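You operate a simulated robot arm through the tools that you are given. There is no shell and no other tool.

You run a simulated two-armed robot. Do the job below in one go: nothing can be reset, and whatever is moved stays where it is left.

## Task
Grease the bearing from the black mat as the card says.
Fine: the card gives the shots; nozzle aside again, bearing back on the mat.

The check looks at the end state, three seconds after you hand in, the way a careful person would. Anything else that was tipped, shoved, dropped, spilled or broken makes it a failure.

## Robot
Two 7-joint arms with two-finger grippers on one trunk that stands fixed in place. Base frame: the origin is at the foot of the trunk, x ahead of it, y to its left, z up; the work surface is at about z = 0.8. Units: m, degrees, N and s.
The left shoulder is at [0.03, 0.158, 1.207], the right one opposite. With the tool pointing down near the work surface each hand reaches from about 0.18 to 0.7 m from the base axis, measured 20 degrees to its own side. Payload 2.45 kg a hand.
The TCP of each hand is the grasp point between the finger pads, 0.026 m short of the fingertips. In the tool frame z runs along the fingers and y along their closing line. Largest opening 0.096 m; the body of the gripper starts 0.069 m behind the TCP.
Orientation is told as [roll, pitch, yaw] about the base's x, y, z axes, in that order, counted from this pose: with the fingers straight down and closing along the base's y, the tool's x points along the base's -x, its y along +y and its z along -z.

## Interface
- The arms move only by the tool step_arm. It takes "left_steps", "right_steps" or both (then of equal length, played together; a hand with none holds still); each is a list of rows, each an object of numbers (a shift or turn left out is 0, a gripper value left out holds the last): "dx", "dy", "dz": the shift along the base's x, y, z in m; "wx", "wy", "wz": the turn, a rotation vector about the base's x, y, z in degrees; "claw": the finger opening in m, from 0 to 0.096. In form: [{"dx": .., "dy": .., "dz": .., "wx": .., "wy": .., "wz": .., "claw": ..}, ...]. A call has 1 to 20 rows; each row shifts and turns the commanded pose from where the row before left it. Each row takes 0.2 s and may step no farther than 0.05 m and 8.6 degrees from the row before; otherwise, or with a gripper value out of range, the whole call is refused. Where a pose cannot be reached the arm comes as near as it can. A force on the tool above 60 N (or 10 N above the force at the start of the call, whichever is more), or a blocked arm, ends the call early, and 0.2 s more pass. Each finger halts on what it meets, pressing with about 21 N; the grip force reading is that of the motor and also rises with nothing between the fingers. The clock runs only during rows and for 0.2 s after the last one: add rows that do not move to give the fingers time. It gives the time, the measured TCP pose, the force on the tool (base axes), the opening and the grip force at its end, in the units of the frame above (readings bear some noise), with the torque about the TCP (base axes, N m) and any sound that the robot's microphone picked up.
- Cameras (640 x 400 px; columns grow to the right, rows downward): "scene" is now at [0.0755, -0.0365, 1.6796]; the picture's right is [-0.44, -0.90, -0.00], its down [-0.73, 0.36, -0.57] and it looks along [0.51, -0.25, -0.82] (base axes); focal length 334 px, centre (320, 200). "left" rides on the left gripper at [0.082, -0.003, -0.098] in its tool frame; the picture's right is [0.04, 1.00, 0.00], its down [-0.73, 0.03, -0.68] and it looks along [-0.68, 0.03, 0.73] (tool axes); focal length 256 px, centre (320, 200). "right" rides on the right gripper at [0.082, 0.003, -0.098] in its tool frame; the picture's right is [-0.04, 1.00, 0.00], its down [-0.73, -0.03, -0.68] and it looks along [-0.68, -0.03, 0.73] (tool axes); focal length 256 px, centre (320, 200). There is no depth. A picture from a camera that has moved, and an enlarged one, comes with that camera's place and axes in the base frame and with its lens. The place of the scene camera against the robot may be out by one fixed shift of up to 0.012 m in any direction.
- capture(camera): a new picture of that camera. No time passes.
- lift_body(by): slides the trunk up (or, below 0, down) by that many m; the arms and the scene camera ride with it, the base frame stays. It gives what a move gives, with no picture.
- turn_head(pan, tilt): turns the head with the scene camera to pan (to the left, within 120 degrees either way) and tilt (down, from -29 to 69), counted from straight ahead of the robot. It gives what a move gives.
- inspect(camera, box): a new picture of the part [left, top, right, bottom] of that camera's present view, enlarged. No time passes.
- close_job(): hands the job in; it is judged then, once.

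Nothing tells you positions but the pictures and the camera data. Unless the task says otherwise, let go and move clear before handing in.

The tools are called as a command line: name --argument value ..., lists and objects as JSON in quotes. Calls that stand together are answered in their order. step_arm: Moves the arms, as the interface text tells. Its arguments: {"type":"object","properties":{"left_steps":{"type":"array"},"right_steps":{"type":"array"}},"required":[]} The other tools are called the same way: lift_body (by) slides the trunk up or down; turn_head (pan, tilt) turns the head that bears the scene camera; capture (camera) takes a picture; inspect (camera, box) takes an enlarged picture of a part of a camera's view; close_job () hands the job in.

At the start:

```text
t: 0.0
left_tcp_pos: [0.5024, -0.0164, 1.1866]
left_tcp_rot: [0.2, 0.1, -0.1]
left_contact_force: [-0.4, -0.2, 0.4]
left_ft_torque: [0.03, -0.03, -0.01]
left_opening: 0.096
left_grip_force: 0.1
right_tcp_pos: [0.3319, -0.3907, 1.1989]
right_tcp_rot: [0.1, 0.1, 0.0]
right_contact_force: [0.2, -0.8, 0.2]
right_ft_torque: [-0.03, -0.02, -0.01]
right_opening: 0.0959
right_grip_force: 0.0
trunk travel left (down, up): [-0.375, 0.192]
head pan, tilt: [-26.3, 54.7]
```

scene: 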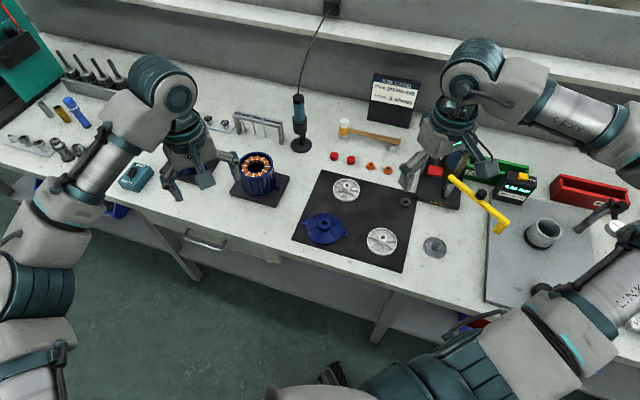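
right: 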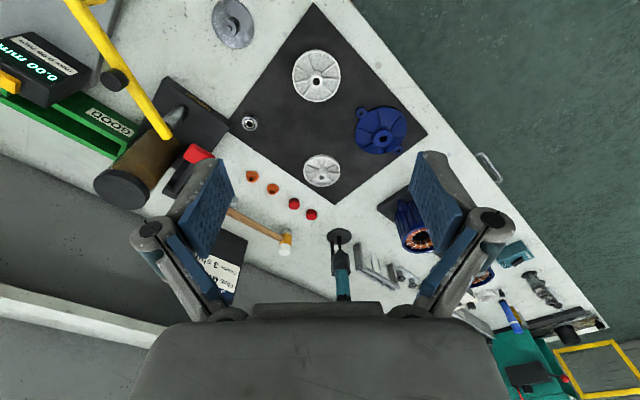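
left: 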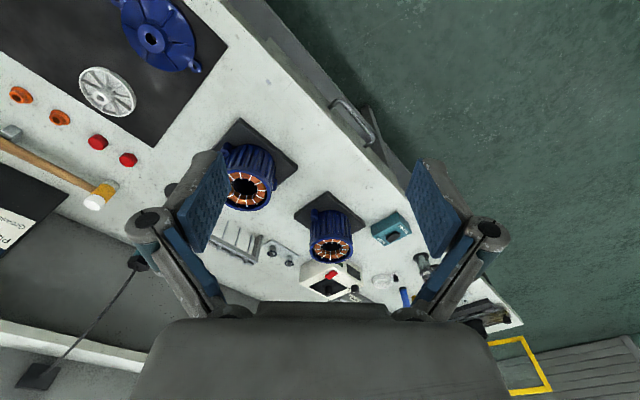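

I see a workbench with a black mat holding covers and a small bearing at its corner, a grease station (yellow nozzle arm, red button) near it, and a job card. I will look closer at the card, the greaser and the bearing before moving.

inspect --camera "scene" --box '[340, 60, 440, 140]'

inspect --camera "scene" --box '[380, 120, 560, 260]'

inspect --camera "right" --box '[0, 0, 280, 220]'

```text
5.00 times, centred on (390, 100) of scene
camera zoom: at [0.0755, -0.0365, 1.6796], right [-0.44, -0.9, 0.0], down [-0.73, 0.36, -0.57], along [0.51, -0.25, -0.82], focal length 1672 px, centre (-30, 700)
```

zoom: 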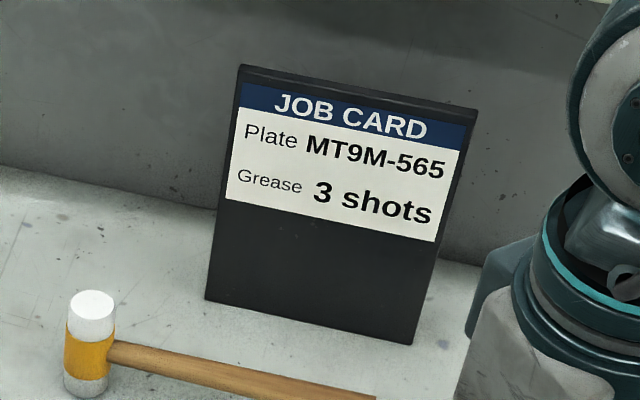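

```text
2.86 times, centred on (470, 190) of scene
camera zoom: at [0.0755, -0.0365, 1.6796], right [-0.44, -0.9, 0.0], down [-0.73, 0.36, -0.57], along [0.51, -0.25, -0.82], focal length 955 px, centre (-109, 229)
```

zoom: 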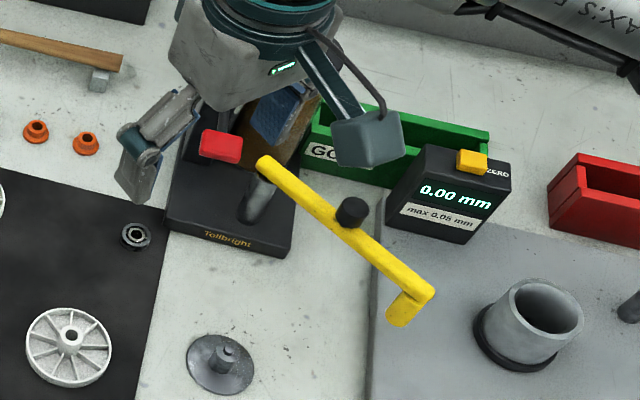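

```text
1.82 times, centred on (140, 110) of right
camera zoom: at [0.2515, -0.3879, 1.2983], right [0.04, 1.0, 0.0], down [0.73, -0.03, 0.68], along [0.68, -0.03, -0.73], focal length 465 px, centre (647, 364)
```

zoom: 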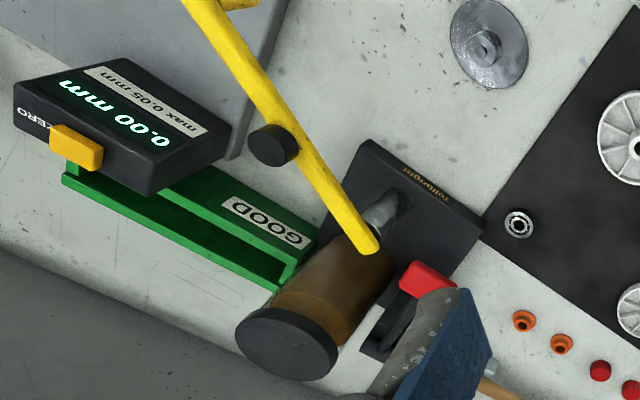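

The card calls for 3 shots. I place the bearing near [0.488, -0.541] and the greaser, with its red button, near [0.52, -0.62]. I'll move the right hand aside and up for a clear view.

step_arm --right_steps '[{"dx": -0.02, "dy": -0.04}, {"dx": -0.02, "dy": -0.04}, {"dx": -0.02, "dy": -0.04}, {"dx": -0.02, "dy": -0.04}, {}]'

turn_head --pan -45 --tilt 50

capture --camera "scene"

capture --camera "right"

```text
t: 1.2
left_tcp_pos: [0.501, -0.0135, 1.1874]
left_tcp_rot: [-0.1, 0.1, 0.0]
left_contact_force: [0.9, -0.2, 0.9]
left_ft_torque: [0.02, 0.01, 0.0]
left_opening: 0.0959
left_grip_force: 0.1
right_tcp_pos: [0.2498, -0.5465, 1.2011]
right_tcp_rot: [-0.1, 0.1, 0.0]
right_contact_force: [0.2, -0.3, 0.2]
right_ft_torque: [-0.01, -0.02, -0.02]
right_opening: 0.0959
right_grip_force: 0.1
trunk travel left (down, up): [-0.375, 0.192]
head pan, tilt: [-26.3, 54.7]
```

```text
t: 2.0
left_tcp_pos: [0.4989, -0.014, 1.1887]
left_tcp_rot: [0.0, -0.1, 0.1]
left_contact_force: [-0.1, 0.4, 0.2]
left_ft_torque: [-0.02, 0.02, -0.01]
left_opening: 0.0959
left_grip_force: 0.0
right_tcp_pos: [0.2485, -0.5462, 1.2013]
right_tcp_rot: [-0.1, -0.1, 0.2]
right_contact_force: [-0.2, 0.7, -0.3]
right_ft_torque: [0.0, -0.03, 0.01]
right_opening: 0.0961
right_grip_force: 0.1
trunk travel left (down, up): [-0.375, 0.192]
head pan, tilt: [-45.0, 50.0]
```

```text
taken
camera scene: at [0.0642, -0.0579, 1.6858], right [-0.71, -0.71, 0.0], down [-0.54, 0.54, -0.64], along [0.45, -0.45, -0.77], focal length 334 px, centre (320, 200)
```

scene: 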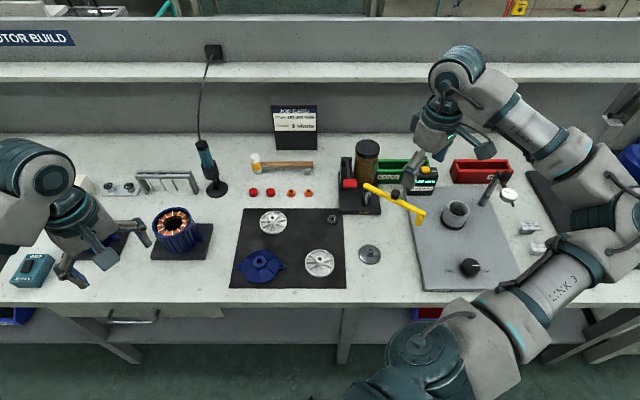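

```text
taken
camera right: at [0.1676, -0.543, 1.2998], right [0.04, 1.0, 0.0], down [0.73, -0.03, 0.68], along [0.68, -0.03, -0.73], focal length 256 px, centre (320, 200)
```

right: 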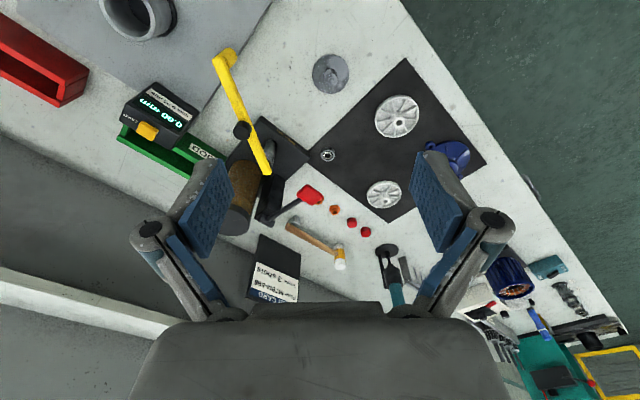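

The view is clear now: the bench runs at 45 degrees to the base axes. I'll zoom in on the greaser and the bearing from both cameras.

inspect --camera "scene" --box '[320, 125, 440, 225]'

inspect --camera "right" --box '[200, 40, 340, 240]'

inspect --camera "scene" --box '[320, 180, 440, 280]'

```text
4.00 times, centred on (380, 175) of scene
camera zoom: at [0.0642, -0.0579, 1.6858], right [-0.71, -0.71, 0.0], down [-0.54, 0.54, -0.64], along [0.45, -0.45, -0.77], focal length 1337 px, centre (80, 300)
```

zoom: 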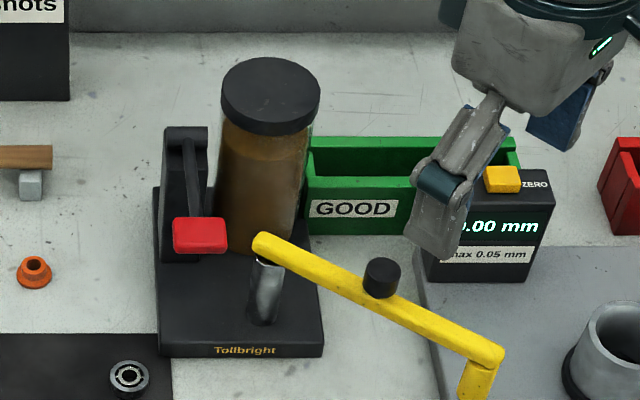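

```text
2.00 times, centred on (270, 140) of right
camera zoom: at [0.1676, -0.543, 1.2998], right [0.04, 1.0, 0.0], down [0.73, -0.03, 0.68], along [0.68, -0.03, -0.73], focal length 512 px, centre (420, 320)
```

zoom: 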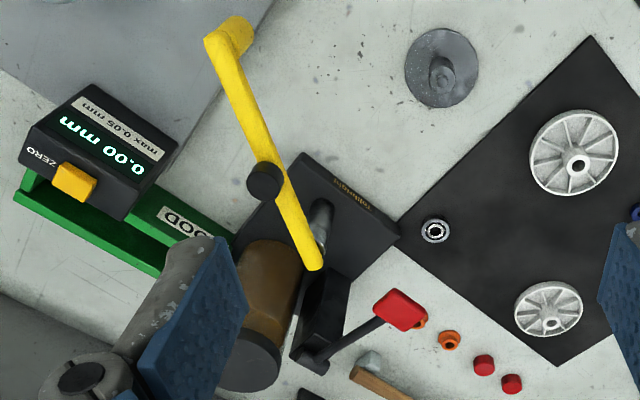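

```text
4.00 times, centred on (380, 230) of scene
camera zoom: at [0.0642, -0.0579, 1.6858], right [-0.71, -0.71, 0.0], down [-0.54, 0.54, -0.64], along [0.45, -0.45, -0.77], focal length 1337 px, centre (80, 80)
```

zoom: 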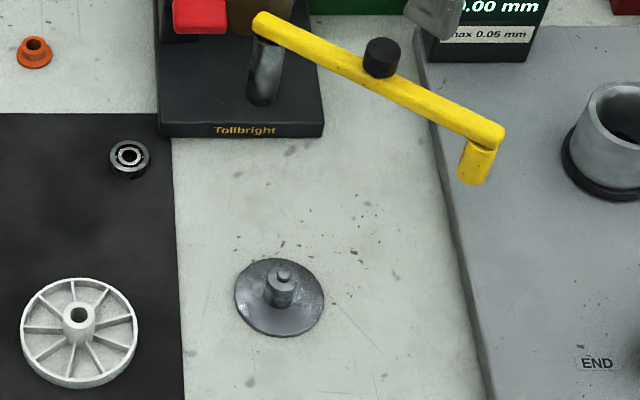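

The round grey dish with the stepped peg at about [0.317, -0.531] looks like the bearing seat, directly below where the yellow swing nozzle would reach. The red pad is the pump lever. I'll zoom further for details before touching anything.

inspect --camera "scene" --box '[350, 235, 390, 275]'

inspect --camera "scene" --box '[335, 145, 385, 220]'

inspect --camera "scene" --box '[380, 175, 440, 240]'

inspect --camera "right" --box '[300, 30, 370, 180]'

```text
10.00 times, centred on (370, 255) of scene
camera zoom: at [0.0642, -0.0579, 1.6858], right [-0.71, -0.71, 0.0], down [-0.54, 0.54, -0.64], along [0.45, -0.45, -0.77], focal length 3343 px, centre (-180, -350)
```

zoom: 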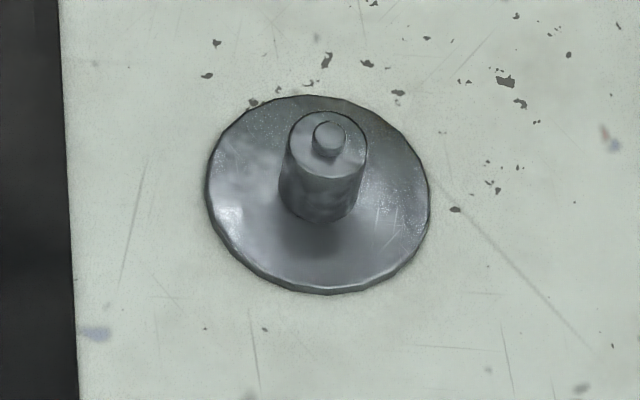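

```text
5.33 times, centred on (360, 182) of scene
camera zoom: at [0.0642, -0.0579, 1.6858], right [-0.71, -0.71, 0.0], down [-0.54, 0.54, -0.64], along [0.45, -0.45, -0.77], focal length 1783 px, centre (107, 293)
```

zoom: 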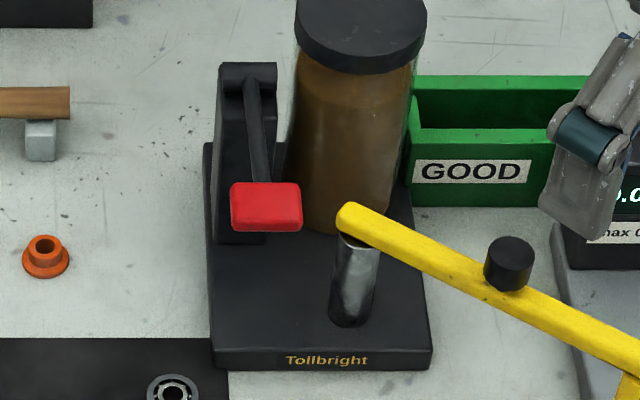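

```text
6.15 times, centred on (410, 208) of scene
camera zoom: at [0.0642, -0.0579, 1.6858], right [-0.71, -0.71, 0.0], down [-0.54, 0.54, -0.64], along [0.45, -0.45, -0.77], focal length 2057 px, centre (-234, 154)
```

zoom: 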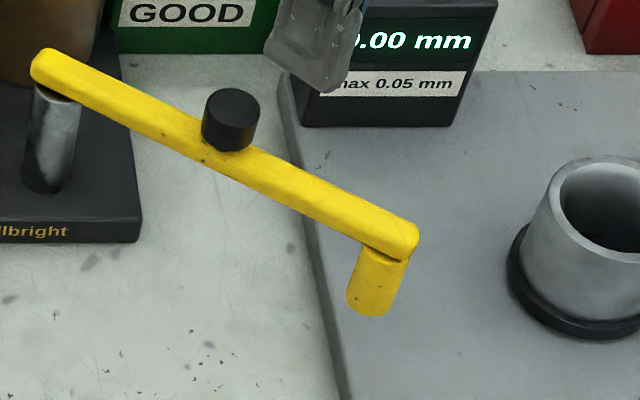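

```text
2.67 times, centred on (335, 105) of right
camera zoom: at [0.1676, -0.543, 1.2998], right [0.04, 1.0, 0.0], down [0.73, -0.03, 0.68], along [0.68, -0.03, -0.73], focal length 683 px, centre (280, 453)
```

zoom: 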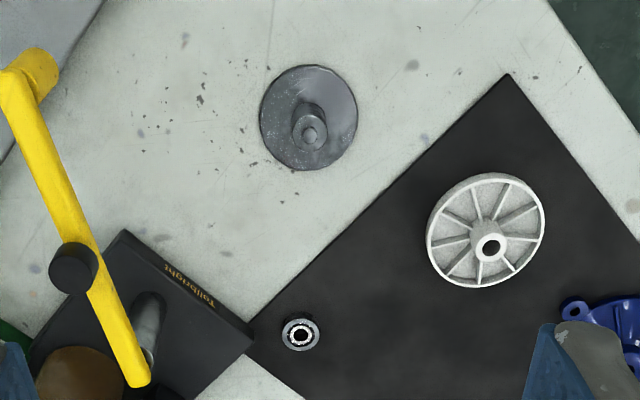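

The seat's hub top is at about z = 0.828 with a peg roughly 10 mm across; the nozzle tip hangs at about z = 0.857, and the bearing is about 32 mm across. I'll turn the right hand to line up with the bench (yaw -45) and hover above the bearing for an accurate view.

step_arm --right_steps '[{"dx": 0.04, "dy": 0.001, "wz": -7.5}, {"dx": 0.04, "dy": 0.001, "wz": -7.5}, {"dx": 0.04, "dy": 0.001, "wz": -7.5}, {"dx": 0.04, "dy": 0.001, "wz": -7.5}, {"dx": 0.04, "dy": 0.001, "wz": -7.5}, {"dx": 0.04, "wz": -7.5}, {"dz": -0.04}, {"dz": -0.04}, {"dz": -0.04}, {"dz": -0.04}, {}, {}]'

capture --camera "right"

capture --camera "scene"

```text
t: 4.6
left_tcp_pos: [0.4986, -0.0146, 1.1881]
left_tcp_rot: [0.1, -0.1, 0.1]
left_contact_force: [-0.4, 0.6, -0.4]
left_ft_torque: [0.03, 0.01, -0.04]
left_opening: 0.0961
left_grip_force: 0.1
right_tcp_pos: [0.4887, -0.5442, 1.0398]
right_tcp_rot: [-0.1, -0.2, -45.0]
right_contact_force: [0.0, -0.3, 0.3]
right_ft_torque: [-0.02, -0.02, 0.03]
right_opening: 0.0959
right_grip_force: 0.1
trunk travel left (down, up): [-0.375, 0.192]
head pan, tilt: [-45.0, 50.0]
```

```text
taken
camera right: at [0.4341, -0.4838, 1.1393], right [0.73, 0.68, 0.0], down [0.5, -0.54, 0.68], along [0.46, -0.5, -0.73], focal length 256 px, centre (320, 200)
```

right: 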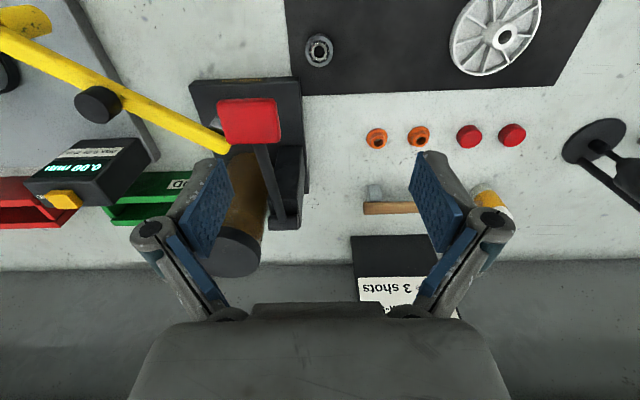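

```text
taken
camera scene: at [0.0663, -0.0596, 1.6857], right [-0.71, -0.71, 0.0], down [-0.54, 0.54, -0.64], along [0.45, -0.45, -0.77], focal length 334 px, centre (320, 200)
```

scene: 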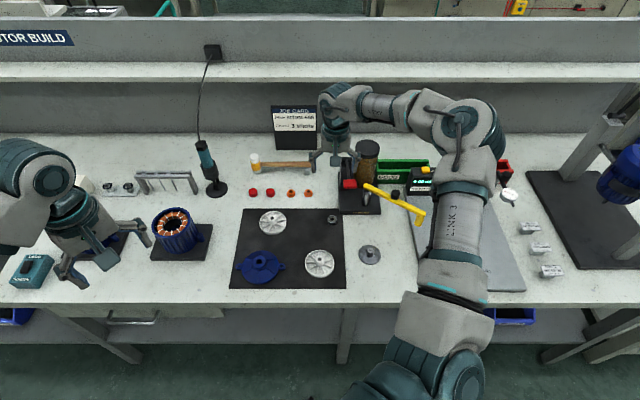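

From the wrist view the bearing comes out near [0.483, -0.540]. I'll close the claw partly and drop lower over it to refine that.

step_arm --right_steps '[{"dx": -0.005, "dy": 0.004, "dz": -0.03, "claw": 0.06}, {"dz": -0.03}, {}, {}]'

capture --camera "right"

inspect --camera "right" --box '[260, 0, 380, 100]'

inspect --camera "scene" --box '[300, 130, 440, 230]'

```text
t: 5.6
left_tcp_pos: [0.4983, -0.0146, 1.1874]
left_tcp_rot: [0.0, -0.1, 0.0]
left_contact_force: [0.8, 0.7, -0.3]
left_ft_torque: [-0.02, -0.06, -0.01]
left_opening: 0.0959
left_grip_force: 0.0
right_tcp_pos: [0.4845, -0.5391, 0.9816]
right_tcp_rot: [0.0, -0.2, -44.9]
right_contact_force: [-0.7, 0.7, 2.2]
right_ft_torque: [-0.09, 0.08, -0.03]
right_opening: 0.0605
right_grip_force: 0.9
trunk travel left (down, up): [-0.375, 0.192]
head pan, tilt: [-45.0, 50.0]
```

```text
taken
camera right: at [0.4296, -0.4791, 1.0801], right [0.73, 0.68, 0.0], down [0.5, -0.54, 0.68], along [0.46, -0.5, -0.73], focal length 256 px, centre (320, 200)
```

right: 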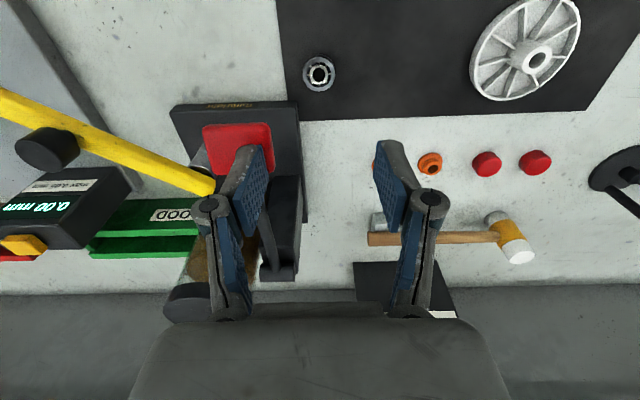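

```text
4.00 times, centred on (320, 50) of right
camera zoom: at [0.4296, -0.4791, 1.0801], right [0.73, 0.68, 0.0], down [0.5, -0.54, 0.68], along [0.46, -0.5, -0.73], focal length 1024 px, centre (320, 800)
```

zoom: 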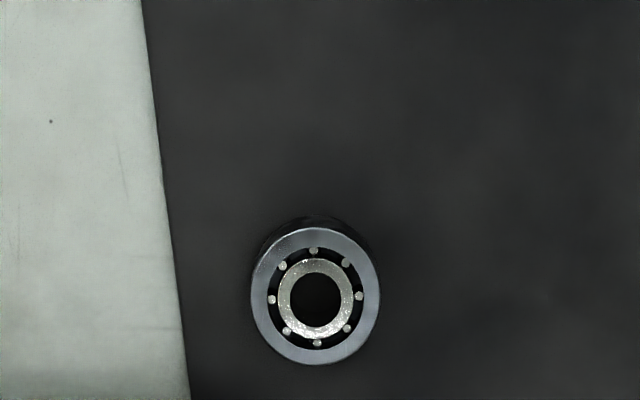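

```text
4.00 times, centred on (370, 180) of scene
camera zoom: at [0.0657, -0.0584, 1.6858], right [-0.71, -0.71, 0.0], down [-0.54, 0.54, -0.64], along [0.45, -0.45, -0.77], focal length 1337 px, centre (120, 280)
```

zoom: 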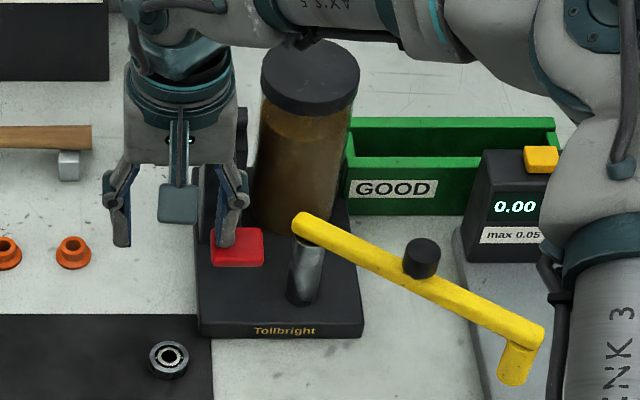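

My right finger has landed on the red lever pad, which sits higher than I judged (about z = 1.0, overhanging near the bearing) and is now pushed down a little. I'll lift straight off it now and check whether anything came out of the nozzle.

step_arm --right_steps '[{"dz": 0.02}, {"dz": 0.03}, {"dz": 0.04}, {"dx": -0.02, "dy": 0.02, "dz": 0.02}, {"dx": -0.03, "dy": 0.03}, {}, {}]'

capture --camera "right"

capture --camera "scene"

inspect --camera "scene" --box '[320, 140, 440, 240]'

```text
t: 7.2
left_tcp_pos: [0.5002, -0.0156, 1.1889]
left_tcp_rot: [0.0, -0.2, 0.0]
left_contact_force: [0.3, -1.3, 0.3]
left_ft_torque: [-0.01, -0.03, 0.01]
left_opening: 0.0958
left_grip_force: 0.1
right_tcp_pos: [0.4353, -0.4885, 1.0901]
right_tcp_rot: [-0.1, 0.0, -45.0]
right_contact_force: [0.7, 0.5, 0.2]
right_ft_torque: [0.03, 0.01, 0.0]
right_opening: 0.0602
right_grip_force: 0.0
trunk travel left (down, up): [-0.375, 0.192]
head pan, tilt: [-45.0, 50.0]
```

```text
taken
camera right: at [0.3798, -0.4293, 1.1888], right [0.73, 0.68, 0.0], down [0.5, -0.54, 0.68], along [0.46, -0.5, -0.73], focal length 256 px, centre (320, 200)
```

right: 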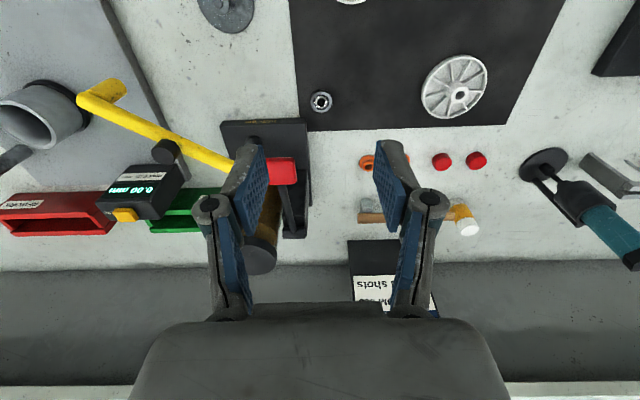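

```text
taken
camera scene: at [0.0661, -0.06, 1.6856], right [-0.71, -0.71, 0.0], down [-0.54, 0.54, -0.64], along [0.45, -0.45, -0.77], focal length 334 px, centre (320, 200)
```

scene: 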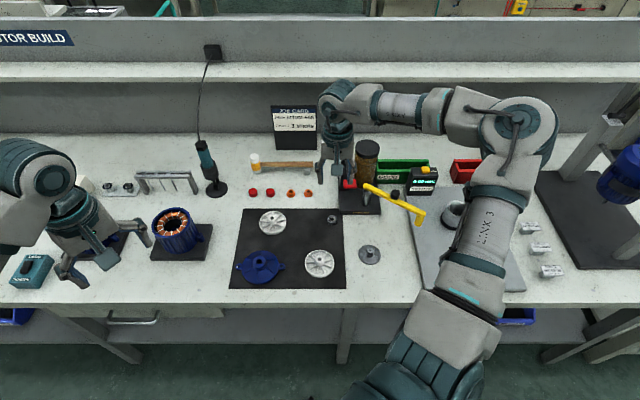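

```text
4.00 times, centred on (380, 190) of scene
camera zoom: at [0.0661, -0.06, 1.6856], right [-0.71, -0.71, 0.0], down [-0.54, 0.54, -0.64], along [0.45, -0.45, -0.77], focal length 1337 px, centre (80, 240)
```

zoom: 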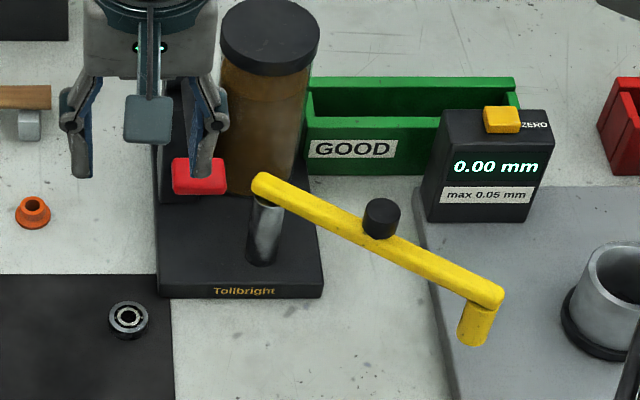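

The lever sprang back to its original height, there was no sound, and I see no grease below the nozzle. I now put the pad at [0.45, -0.56, 1.006], so it overhangs the right side of the bearing and the bearing will need a leaned grasp. First I'll survey the seat with the wrist camera.

step_arm --right_steps '[{"dx": -0.03, "dy": -0.01}, {"dx": -0.03, "dy": -0.01}, {"dx": -0.03, "dy": -0.01}, {"dx": -0.028, "dy": -0.0125}, {"dz": -0.04}, {"dz": -0.04}, {"dz": -0.03}, {}, {}]'

capture --camera "right"

inspect --camera "right" --box '[250, 20, 390, 150]'

inspect --camera "scene" --box '[380, 180, 440, 240]'

```text
t: 9.2
left_tcp_pos: [0.4994, -0.0136, 1.1887]
left_tcp_rot: [-0.1, -0.1, 0.0]
left_contact_force: [-0.5, -0.2, 0.0]
left_ft_torque: [0.04, -0.01, 0.02]
left_opening: 0.096
left_grip_force: 0.2
right_tcp_pos: [0.3155, -0.5299, 0.9808]
right_tcp_rot: [0.0, -0.1, -45.0]
right_contact_force: [-0.3, -0.1, 0.6]
right_ft_torque: [0.01, -0.02, -0.01]
right_opening: 0.0599
right_grip_force: 0.0
trunk travel left (down, up): [-0.375, 0.192]
head pan, tilt: [-45.0, 50.0]
```

```text
taken
camera right: at [0.2608, -0.4705, 1.0799], right [0.73, 0.68, 0.0], down [0.5, -0.54, 0.68], along [0.46, -0.5, -0.73], focal length 256 px, centre (320, 200)
```

right: 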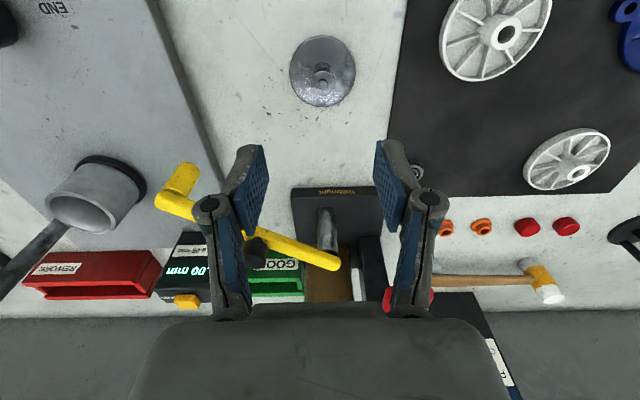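

```text
3.08 times, centred on (320, 85) of right
camera zoom: at [0.2608, -0.4705, 1.0799], right [0.73, 0.68, 0.0], down [0.5, -0.54, 0.68], along [0.46, -0.5, -0.73], focal length 788 px, centre (320, 554)
```

zoom: 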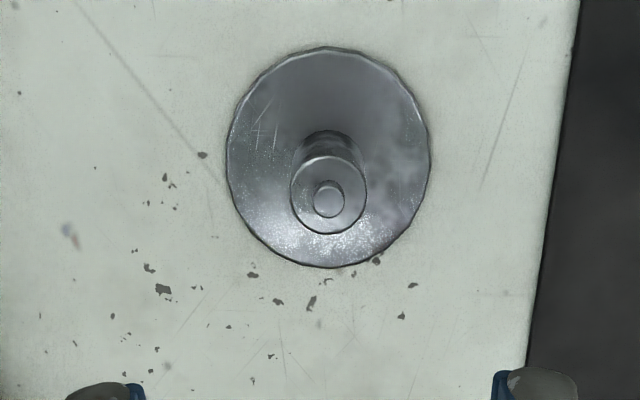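

```text
6.67 times, centred on (410, 210) of scene
camera zoom: at [0.0649, -0.0589, 1.6857], right [-0.71, -0.71, 0.0], down [-0.54, 0.54, -0.64], along [0.45, -0.45, -0.77], focal length 2229 px, centre (-280, 133)
```

zoom: 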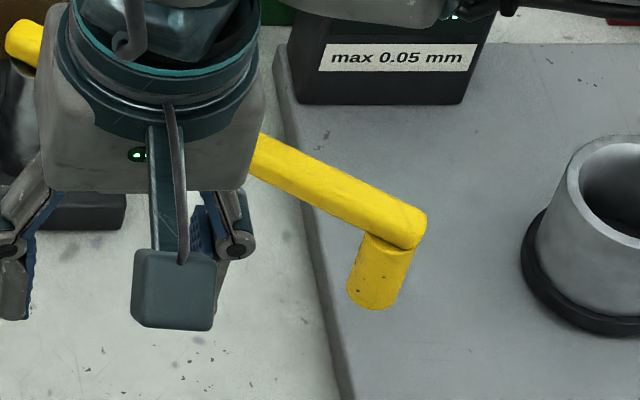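

No grease is visible and the nozzle is unmoved. I put the seat centre at [0.319, -0.5305] with its hub top at about z = 0.829, and the bearing at [0.483, -0.540]. Next I'll go to a staging point behind the bearing and lean the hand about 28 degrees toward the robot, so the wrist stays clear of the lever.

step_arm --right_steps '[{"dz": 0.04}, {"dz": 0.04}, {"dz": 0.03}, {"dx": 0.037, "dy": 0.0115, "wz": -6.25}, {"dx": 0.037, "dy": 0.0115, "wz": -6.25}, {"dx": 0.037, "dy": 0.0115, "wz": -6.25}, {"dx": 0.036, "dy": 0.0115, "wz": -6.25}, {"wx": -6.58, "wy": -2.39}, {"wx": -6.58, "wy": -2.39}, {"wx": -6.58, "wy": -2.39}, {"wx": -6.58, "wy": -2.39}, {}, {}]'

capture --camera "right"

capture --camera "scene"

```text
t: 12.0
left_tcp_pos: [0.4994, -0.0156, 1.1869]
left_tcp_rot: [0.0, -0.2, -0.1]
left_contact_force: [0.2, -0.7, 0.2]
left_ft_torque: [0.01, 0.01, 0.0]
left_opening: 0.096
left_grip_force: 0.1
right_tcp_pos: [0.4631, -0.488, 1.0901]
right_tcp_rot: [-0.1, -27.9, -70.0]
right_contact_force: [1.0, 0.4, -1.0]
right_ft_torque: [0.0, -0.01, -0.02]
right_opening: 0.0599
right_grip_force: 0.0
trunk travel left (down, up): [-0.375, 0.192]
head pan, tilt: [-45.0, 50.0]
```

```text
taken
camera right: at [0.427, -0.3755, 1.1392], right [0.95, 0.31, 0.02], down [0.09, -0.32, 0.94], along [0.3, -0.9, -0.33], focal length 256 px, centre (320, 200)
```

right: 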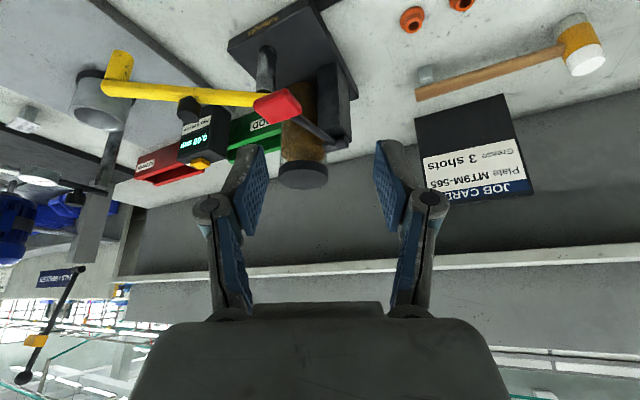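

```text
taken
camera scene: at [0.0663, -0.0589, 1.6857], right [-0.71, -0.71, 0.0], down [-0.54, 0.54, -0.64], along [0.45, -0.45, -0.77], focal length 334 px, centre (320, 200)
```

scene: 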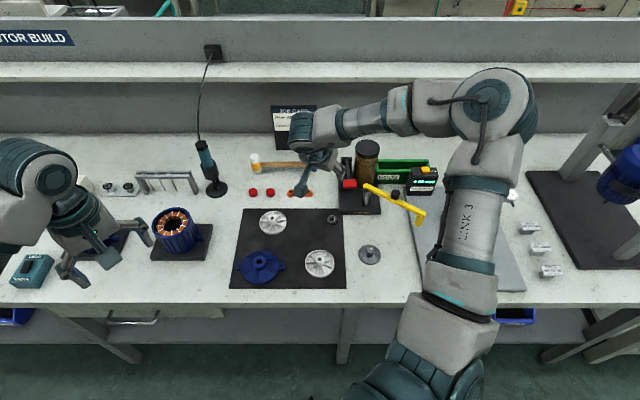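

The lean is good: roll, pitch and yaw read [0, -28, -70]. I'll back off slightly and come down the tool axis toward the bearing, stopping about 9 cm short to check clearance from the lever.

step_arm --right_steps '[{"dx": -0.0066, "dy": 0.0197, "dz": -0.02}, {"dx": -0.0065, "dy": 0.0197, "dz": -0.02}, {"dz": -0.0389}, {"dx": 0.0064, "dy": -0.0177, "dz": -0.0353}, {"dx": 0.0064, "dy": -0.0177, "dz": -0.0353}, {}, {}]'

capture --camera "right"

inspect --camera "scene" --box '[260, 90, 480, 240]'

```text
t: 13.6
left_tcp_pos: [0.4998, -0.0114, 1.1886]
left_tcp_rot: [0.0, -0.1, -0.1]
left_contact_force: [0.0, -0.1, 1.3]
left_ft_torque: [0.0, 0.03, 0.01]
left_opening: 0.0962
left_grip_force: 0.1
right_tcp_pos: [0.4636, -0.4808, 0.9439]
right_tcp_rot: [-0.2, -28.2, -69.8]
right_contact_force: [-0.6, -0.5, 1.5]
right_ft_torque: [0.01, 0.03, -0.01]
right_opening: 0.0599
right_grip_force: 0.0
trunk travel left (down, up): [-0.375, 0.192]
head pan, tilt: [-45.0, 50.0]
```

```text
taken
camera right: at [0.4263, -0.3679, 0.9918], right [0.95, 0.31, 0.02], down [0.09, -0.32, 0.95], along [0.3, -0.9, -0.33], focal length 256 px, centre (320, 200)
```

right: 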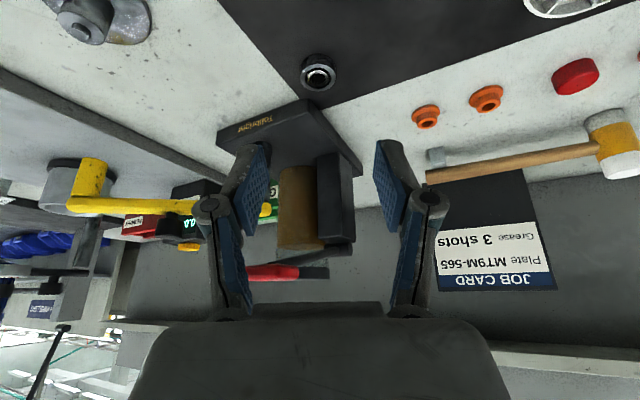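

```text
2.67 times, centred on (370, 165) of scene
camera zoom: at [0.0659, -0.0551, 1.6858], right [-0.71, -0.71, 0.0], down [-0.54, 0.54, -0.64], along [0.45, -0.45, -0.77], focal length 892 px, centre (187, 293)
```

zoom: 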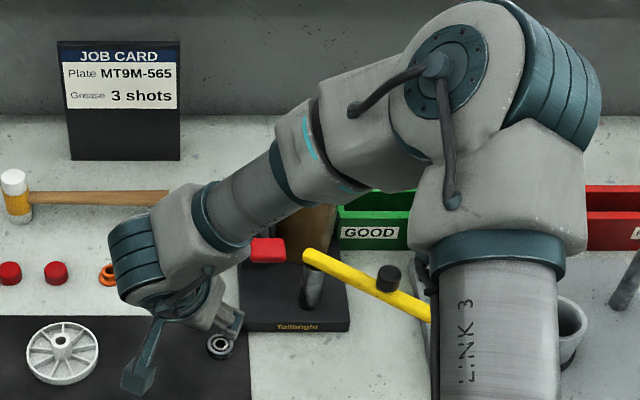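

The lever pad (about [0.45, -0.57, 0.985]) is untouched and sits about 9 cm ahead of the tool plane, so sliding along the tool axis should clear it. I'll go in to about 4 cm short of the grasp.

step_arm --right_steps '[{"dx": 0.004, "dy": -0.014, "dz": -0.025}, {"dx": 0.004, "dy": -0.014, "dz": -0.025}, {"dx": 0.0045, "dy": -0.0104, "dz": -0.0205}, {}, {}]'

capture --camera "right"

inspect --camera "right" --box '[240, 60, 400, 180]'

inspect --camera "scene" --box '[280, 120, 440, 240]'

```text
t: 14.8
left_tcp_pos: [0.4989, -0.0158, 1.188]
left_tcp_rot: [-0.1, -0.1, 0.0]
left_contact_force: [-0.1, 0.2, -0.1]
left_ft_torque: [0.0, 0.03, -0.03]
left_opening: 0.096
left_grip_force: 0.1
right_tcp_pos: [0.4755, -0.5206, 0.8711]
right_tcp_rot: [-0.3, -28.1, -70.0]
right_contact_force: [0.3, 0.7, 0.2]
right_ft_torque: [0.0, 0.04, -0.01]
right_opening: 0.06
right_grip_force: 0.0
trunk travel left (down, up): [-0.375, 0.192]
head pan, tilt: [-45.0, 50.0]
```

```text
taken
camera right: at [0.4391, -0.4086, 0.92], right [0.95, 0.31, 0.02], down [0.09, -0.32, 0.94], along [0.3, -0.9, -0.33], focal length 256 px, centre (320, 200)
```

right: 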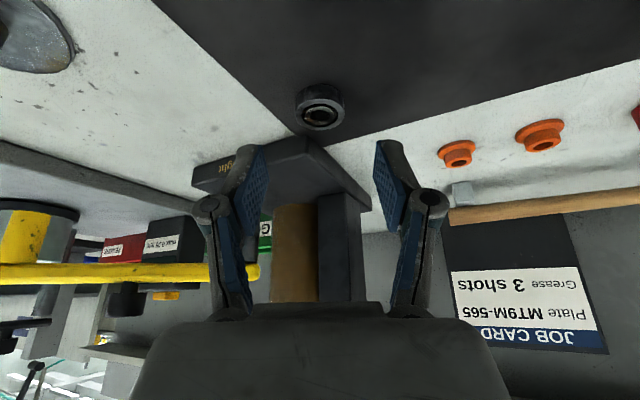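

```text
3.33 times, centred on (320, 120) of right
camera zoom: at [0.4391, -0.4086, 0.92], right [0.95, 0.31, 0.02], down [0.09, -0.32, 0.94], along [0.3, -0.9, -0.33], focal length 853 px, centre (320, 467)
```

zoom: 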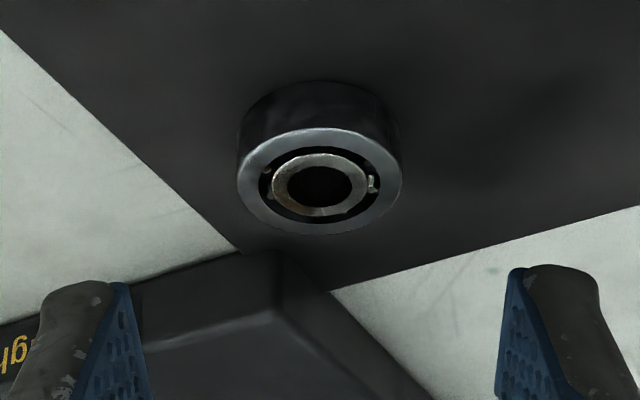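

```text
3.33 times, centred on (360, 180) of scene
camera zoom: at [0.0663, -0.0572, 1.6857], right [-0.71, -0.71, 0.0], down [-0.54, 0.54, -0.64], along [0.45, -0.45, -0.77], focal length 1114 px, centre (187, 267)
```

zoom: 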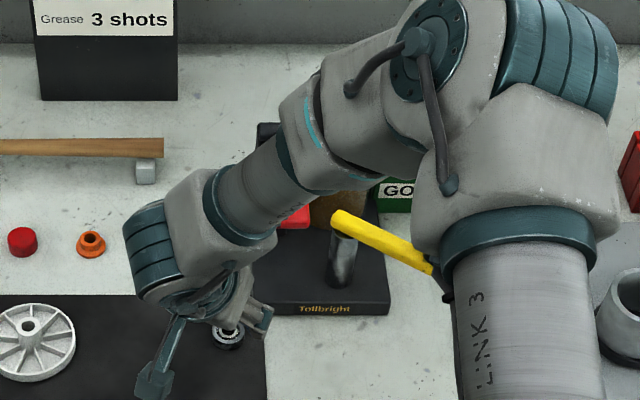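

The bearing is centred between the fingers in the wrist view: about [0.4825, -0.5395], top at z ≈ 0.814. The lever is still untouched. I'll go in the rest of the way, look again, then close.

step_arm --right_steps '[{"dx": 0.002, "dy": -0.0055, "dz": -0.0125}, {"dx": 0.002, "dy": -0.0055, "dz": -0.0125}, {"dx": 0.0018, "dy": -0.005, "dz": -0.0116}, {}, {}]'

inspect --camera "right" --box '[220, 80, 420, 240]'

inspect --camera "scene" --box '[280, 120, 440, 240]'

```text
t: 16.0
left_tcp_pos: [0.499, -0.0145, 1.1891]
left_tcp_rot: [0.0, -0.1, 0.0]
left_contact_force: [-0.3, 0.5, 0.2]
left_ft_torque: [0.02, 0.0, 0.01]
left_opening: 0.096
left_grip_force: 0.0
right_tcp_pos: [0.4812, -0.5364, 0.8347]
right_tcp_rot: [-0.2, -28.2, -69.9]
right_contact_force: [0.7, -0.7, -0.3]
right_ft_torque: [0.03, 0.01, -0.02]
right_opening: 0.0599
right_grip_force: 0.0
trunk travel left (down, up): [-0.375, 0.192]
head pan, tilt: [-45.0, 50.0]
```

```text
2.50 times, centred on (320, 160) of right
camera zoom: at [0.4452, -0.4246, 0.8832], right [0.95, 0.31, 0.02], down [0.09, -0.32, 0.94], along [0.3, -0.9, -0.33], focal length 640 px, centre (320, 300)
```

zoom: 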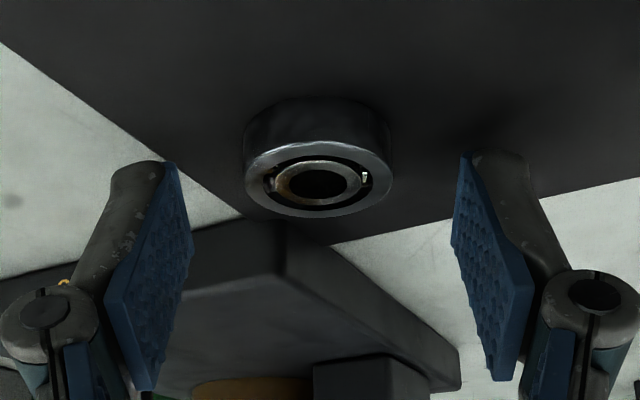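

```text
3.33 times, centred on (360, 180) of scene
camera zoom: at [0.0666, -0.0589, 1.6857], right [-0.71, -0.71, 0.0], down [-0.54, 0.54, -0.64], along [0.45, -0.45, -0.77], focal length 1114 px, centre (187, 267)
```

zoom: 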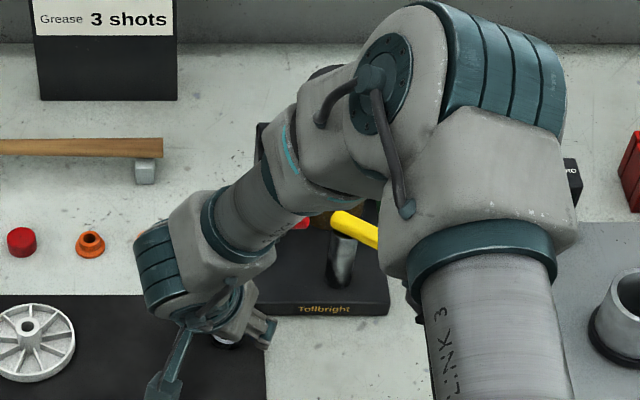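

The fingers straddle the bearing evenly and the lever is still up. I'll nudge forward about 3 mm, then close on it.

step_arm --right_steps '[{"dx": 0.0012, "dy": -0.0033, "dz": -0.0005}, {"claw": 0.045}, {"claw": 0.034}, {"claw": 0.024}, {}, {}, {}]'

inspect --camera "right" --box '[220, 80, 420, 240]'

```text
t: 17.6
left_tcp_pos: [0.4991, -0.0147, 1.1886]
left_tcp_rot: [0.0, 0.0, 0.0]
left_contact_force: [0.2, -0.8, -0.5]
left_ft_torque: [0.0, -0.03, -0.01]
left_opening: 0.0958
left_grip_force: 0.0
right_tcp_pos: [0.483, -0.5398, 0.8337]
right_tcp_rot: [-0.3, -28.2, -69.9]
right_contact_force: [-0.3, 0.3, 0.3]
right_ft_torque: [-0.03, 0.01, -0.05]
right_opening: 0.0298
right_grip_force: 20.8
trunk travel left (down, up): [-0.375, 0.192]
head pan, tilt: [-45.0, 50.0]
```

```text
2.50 times, centred on (320, 160) of right
camera zoom: at [0.4466, -0.4278, 0.8828], right [0.95, 0.31, 0.02], down [0.09, -0.32, 0.94], along [0.3, -0.9, -0.33], focal length 640 px, centre (320, 300)
```

zoom: 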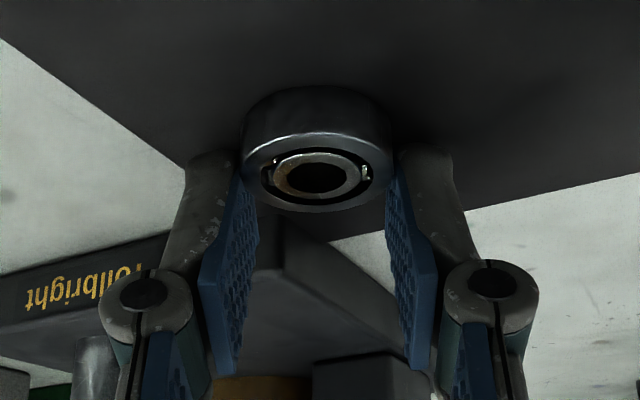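

The grip reads 20.8 N at 29.8 mm, so the bearing is held. I'll lift slightly along the tool axis and check it comes level.

step_arm --right_steps '[{"dz": 0.006}, {"dx": -0.0016, "dy": 0.0044, "dz": 0.01}, {"dx": -0.0016, "dy": 0.0044, "dz": 0.01}, {}, {}]'

inspect --camera "right" --box '[220, 80, 420, 240]'

```text
t: 18.8
left_tcp_pos: [0.4997, -0.0156, 1.1882]
left_tcp_rot: [-0.1, 0.0, 0.1]
left_contact_force: [0.2, -0.4, -0.2]
left_ft_torque: [0.03, 0.01, -0.01]
left_opening: 0.0961
left_grip_force: 0.1
right_tcp_pos: [0.4809, -0.5318, 0.8588]
right_tcp_rot: [-0.1, -28.1, -69.9]
right_contact_force: [0.5, -0.2, -0.3]
right_ft_torque: [-0.01, 0.01, 0.0]
right_opening: 0.0298
right_grip_force: 20.3
trunk travel left (down, up): [-0.375, 0.192]
head pan, tilt: [-45.0, 50.0]
```

```text
2.50 times, centred on (320, 160) of right
camera zoom: at [0.4433, -0.4191, 0.9087], right [0.95, 0.31, 0.02], down [0.09, -0.32, 0.94], along [0.3, -0.9, -0.33], focal length 640 px, centre (320, 300)
```

zoom: 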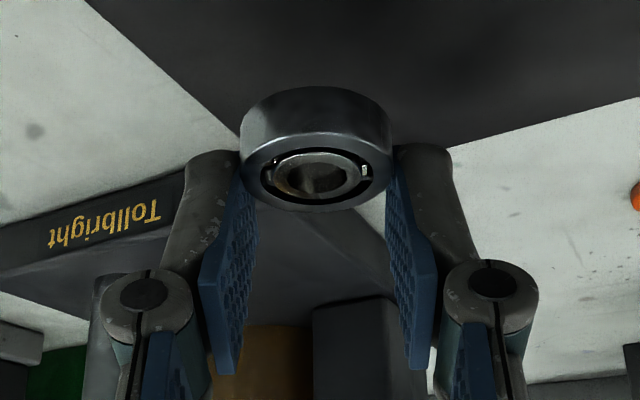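

The bearing lifted cleanly and sits level in the fingers. I'll back out along the tool axis, carry it over at a safe height to above the seat, and check alignment there.

step_arm --right_steps '[{"dx": -0.0064, "dy": 0.0177, "dz": 0.0353}, {"dx": -0.0064, "dy": 0.0177, "dz": 0.0353}, {"dx": -0.0064, "dy": 0.0177, "dz": 0.0353}, {"dx": -0.0081, "dy": 0.0219, "dz": 0.0441}, {"dx": -0.033, "dy": -0.0192}, {"dx": -0.033, "dy": -0.0192}, {"dx": -0.033, "dy": -0.0192}, {"dx": -0.0331, "dy": -0.0191}, {}]'

capture --camera "right"

capture --camera "scene"

```text
t: 20.8
left_tcp_pos: [0.5004, -0.0135, 1.1871]
left_tcp_rot: [-0.1, 0.1, 0.0]
left_contact_force: [0.5, -0.3, 0.1]
left_ft_torque: [0.01, -0.01, 0.0]
left_opening: 0.0957
left_grip_force: 0.0
right_tcp_pos: [0.3188, -0.531, 1.0097]
right_tcp_rot: [-0.3, -28.0, -69.9]
right_contact_force: [-0.3, 0.3, 0.0]
right_ft_torque: [-0.02, 0.04, 0.0]
right_opening: 0.0295
right_grip_force: 20.5
trunk travel left (down, up): [-0.375, 0.192]
head pan, tilt: [-45.0, 50.0]
```

```text
taken
camera right: at [0.2826, -0.4182, 1.0582], right [0.95, 0.31, 0.01], down [0.09, -0.32, 0.94], along [0.3, -0.9, -0.33], focal length 256 px, centre (320, 200)
```

right: 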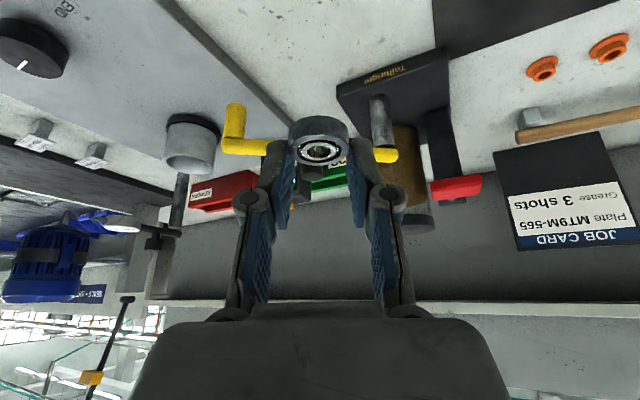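

```text
taken
camera scene: at [0.0659, -0.0567, 1.6857], right [-0.71, -0.71, 0.0], down [-0.54, 0.54, -0.64], along [0.45, -0.45, -0.77], focal length 334 px, centre (320, 200)
```

scene: 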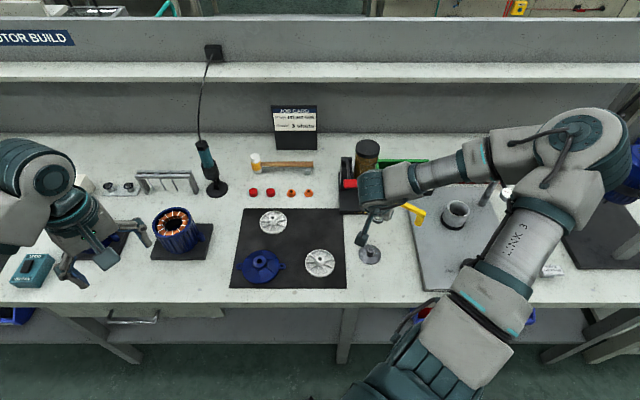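

The bearing is held above the seat. I'll come down to a hover and check how it lines up with the peg.

step_arm --right_steps '[{"dz": -0.04}, {"dz": -0.04}, {"dz": -0.04}, {}, {}]'

inspect --camera "right" --box '[240, 40, 400, 200]'

inspect --camera "scene" --box '[320, 180, 440, 280]'

```text
t: 22.0
left_tcp_pos: [0.4989, -0.0131, 1.1883]
left_tcp_rot: [-0.1, -0.2, 0.0]
left_contact_force: [1.1, -0.3, 0.8]
left_ft_torque: [0.0, 0.0, -0.01]
left_opening: 0.0959
left_grip_force: 0.2
right_tcp_pos: [0.3211, -0.5315, 0.8902]
right_tcp_rot: [-0.2, -28.1, -69.9]
right_contact_force: [0.0, 0.4, 0.1]
right_ft_torque: [-0.01, 0.02, -0.04]
right_opening: 0.0297
right_grip_force: 21.1
trunk travel left (down, up): [-0.375, 0.192]
head pan, tilt: [-45.0, 50.0]
```

```text
2.50 times, centred on (320, 120) of right
camera zoom: at [0.2834, -0.4192, 0.9391], right [0.95, 0.31, 0.02], down [0.09, -0.32, 0.94], along [0.3, -0.9, -0.33], focal length 640 px, centre (320, 400)
```

zoom: 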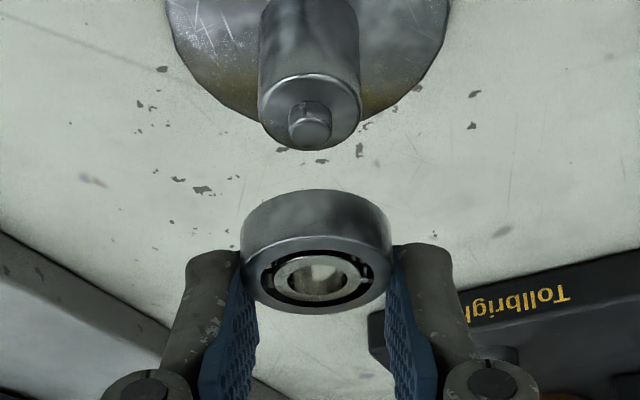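

```text
4.00 times, centred on (380, 230) of scene
camera zoom: at [0.0651, -0.0573, 1.6858], right [-0.71, -0.71, 0.0], down [-0.54, 0.54, -0.64], along [0.45, -0.45, -0.77], focal length 1337 px, centre (80, 80)
```

zoom: 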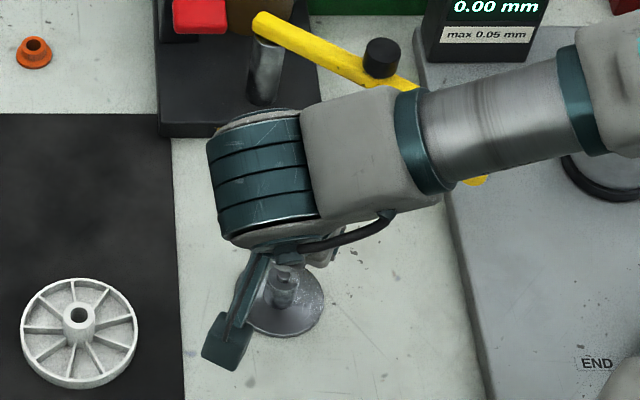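

In this view the bearing sits within about 0.5 mm of the peg sideways, but I can't judge depth along the viewing direction. I'll turn the hand 70 degrees about the vertical (bearing stays level) to see the other direction.

step_arm --right_steps '[{"wz": 7}, {"wz": 7}, {"wz": 7}, {"wz": 7}, {"wz": 7}, {"wz": 7}, {"wz": 7}, {"wz": 7}, {"wz": 7}, {"wz": 7}, {}, {}]'

inspect --camera "right" --box '[240, 40, 400, 200]'

inspect --camera "scene" --box '[320, 180, 440, 280]'

```text
t: 24.6
left_tcp_pos: [0.4993, -0.0154, 1.1873]
left_tcp_rot: [0.0, -0.1, 0.0]
left_contact_force: [0.5, 0.8, -0.3]
left_ft_torque: [0.0, 0.02, -0.01]
left_opening: 0.0961
left_grip_force: 0.1
right_tcp_pos: [0.3203, -0.5324, 0.8892]
right_tcp_rot: [0.1, -28.1, 0.0]
right_contact_force: [-0.3, 0.2, -0.9]
right_ft_torque: [0.01, 0.0, 0.05]
right_opening: 0.0298
right_grip_force: 21.2
trunk travel left (down, up): [-0.375, 0.192]
head pan, tilt: [-45.0, 50.0]
```

```text
2.50 times, centred on (320, 120) of right
camera zoom: at [0.2025, -0.5298, 0.9387], right [0.04, 1.0, 0.02], down [0.33, -0.03, 0.94], along [0.94, -0.03, -0.33], focal length 640 px, centre (320, 400)
```

zoom: 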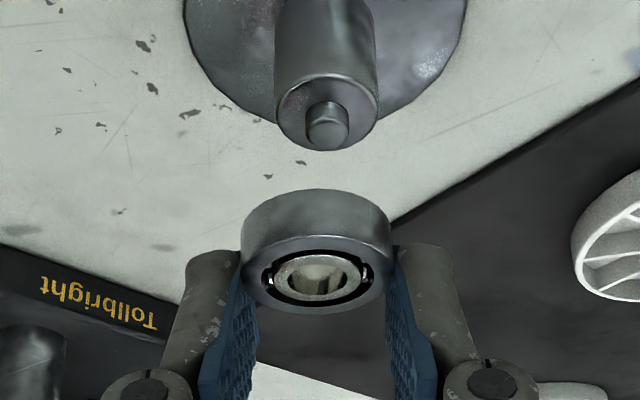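

```text
4.00 times, centred on (380, 230) of scene
camera zoom: at [0.0647, -0.0599, 1.6857], right [-0.71, -0.71, 0.0], down [-0.54, 0.54, -0.64], along [0.45, -0.45, -0.77], focal length 1337 px, centre (80, 80)
```

zoom: 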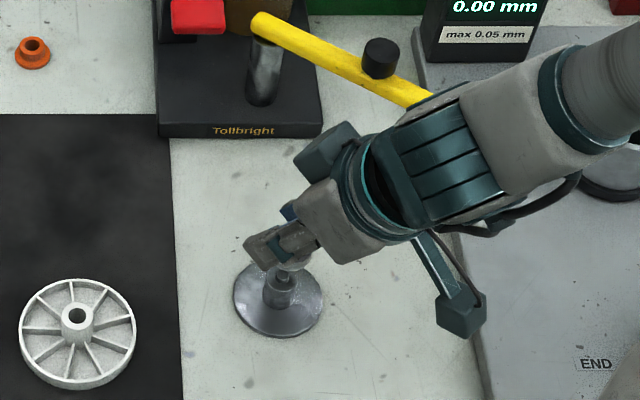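

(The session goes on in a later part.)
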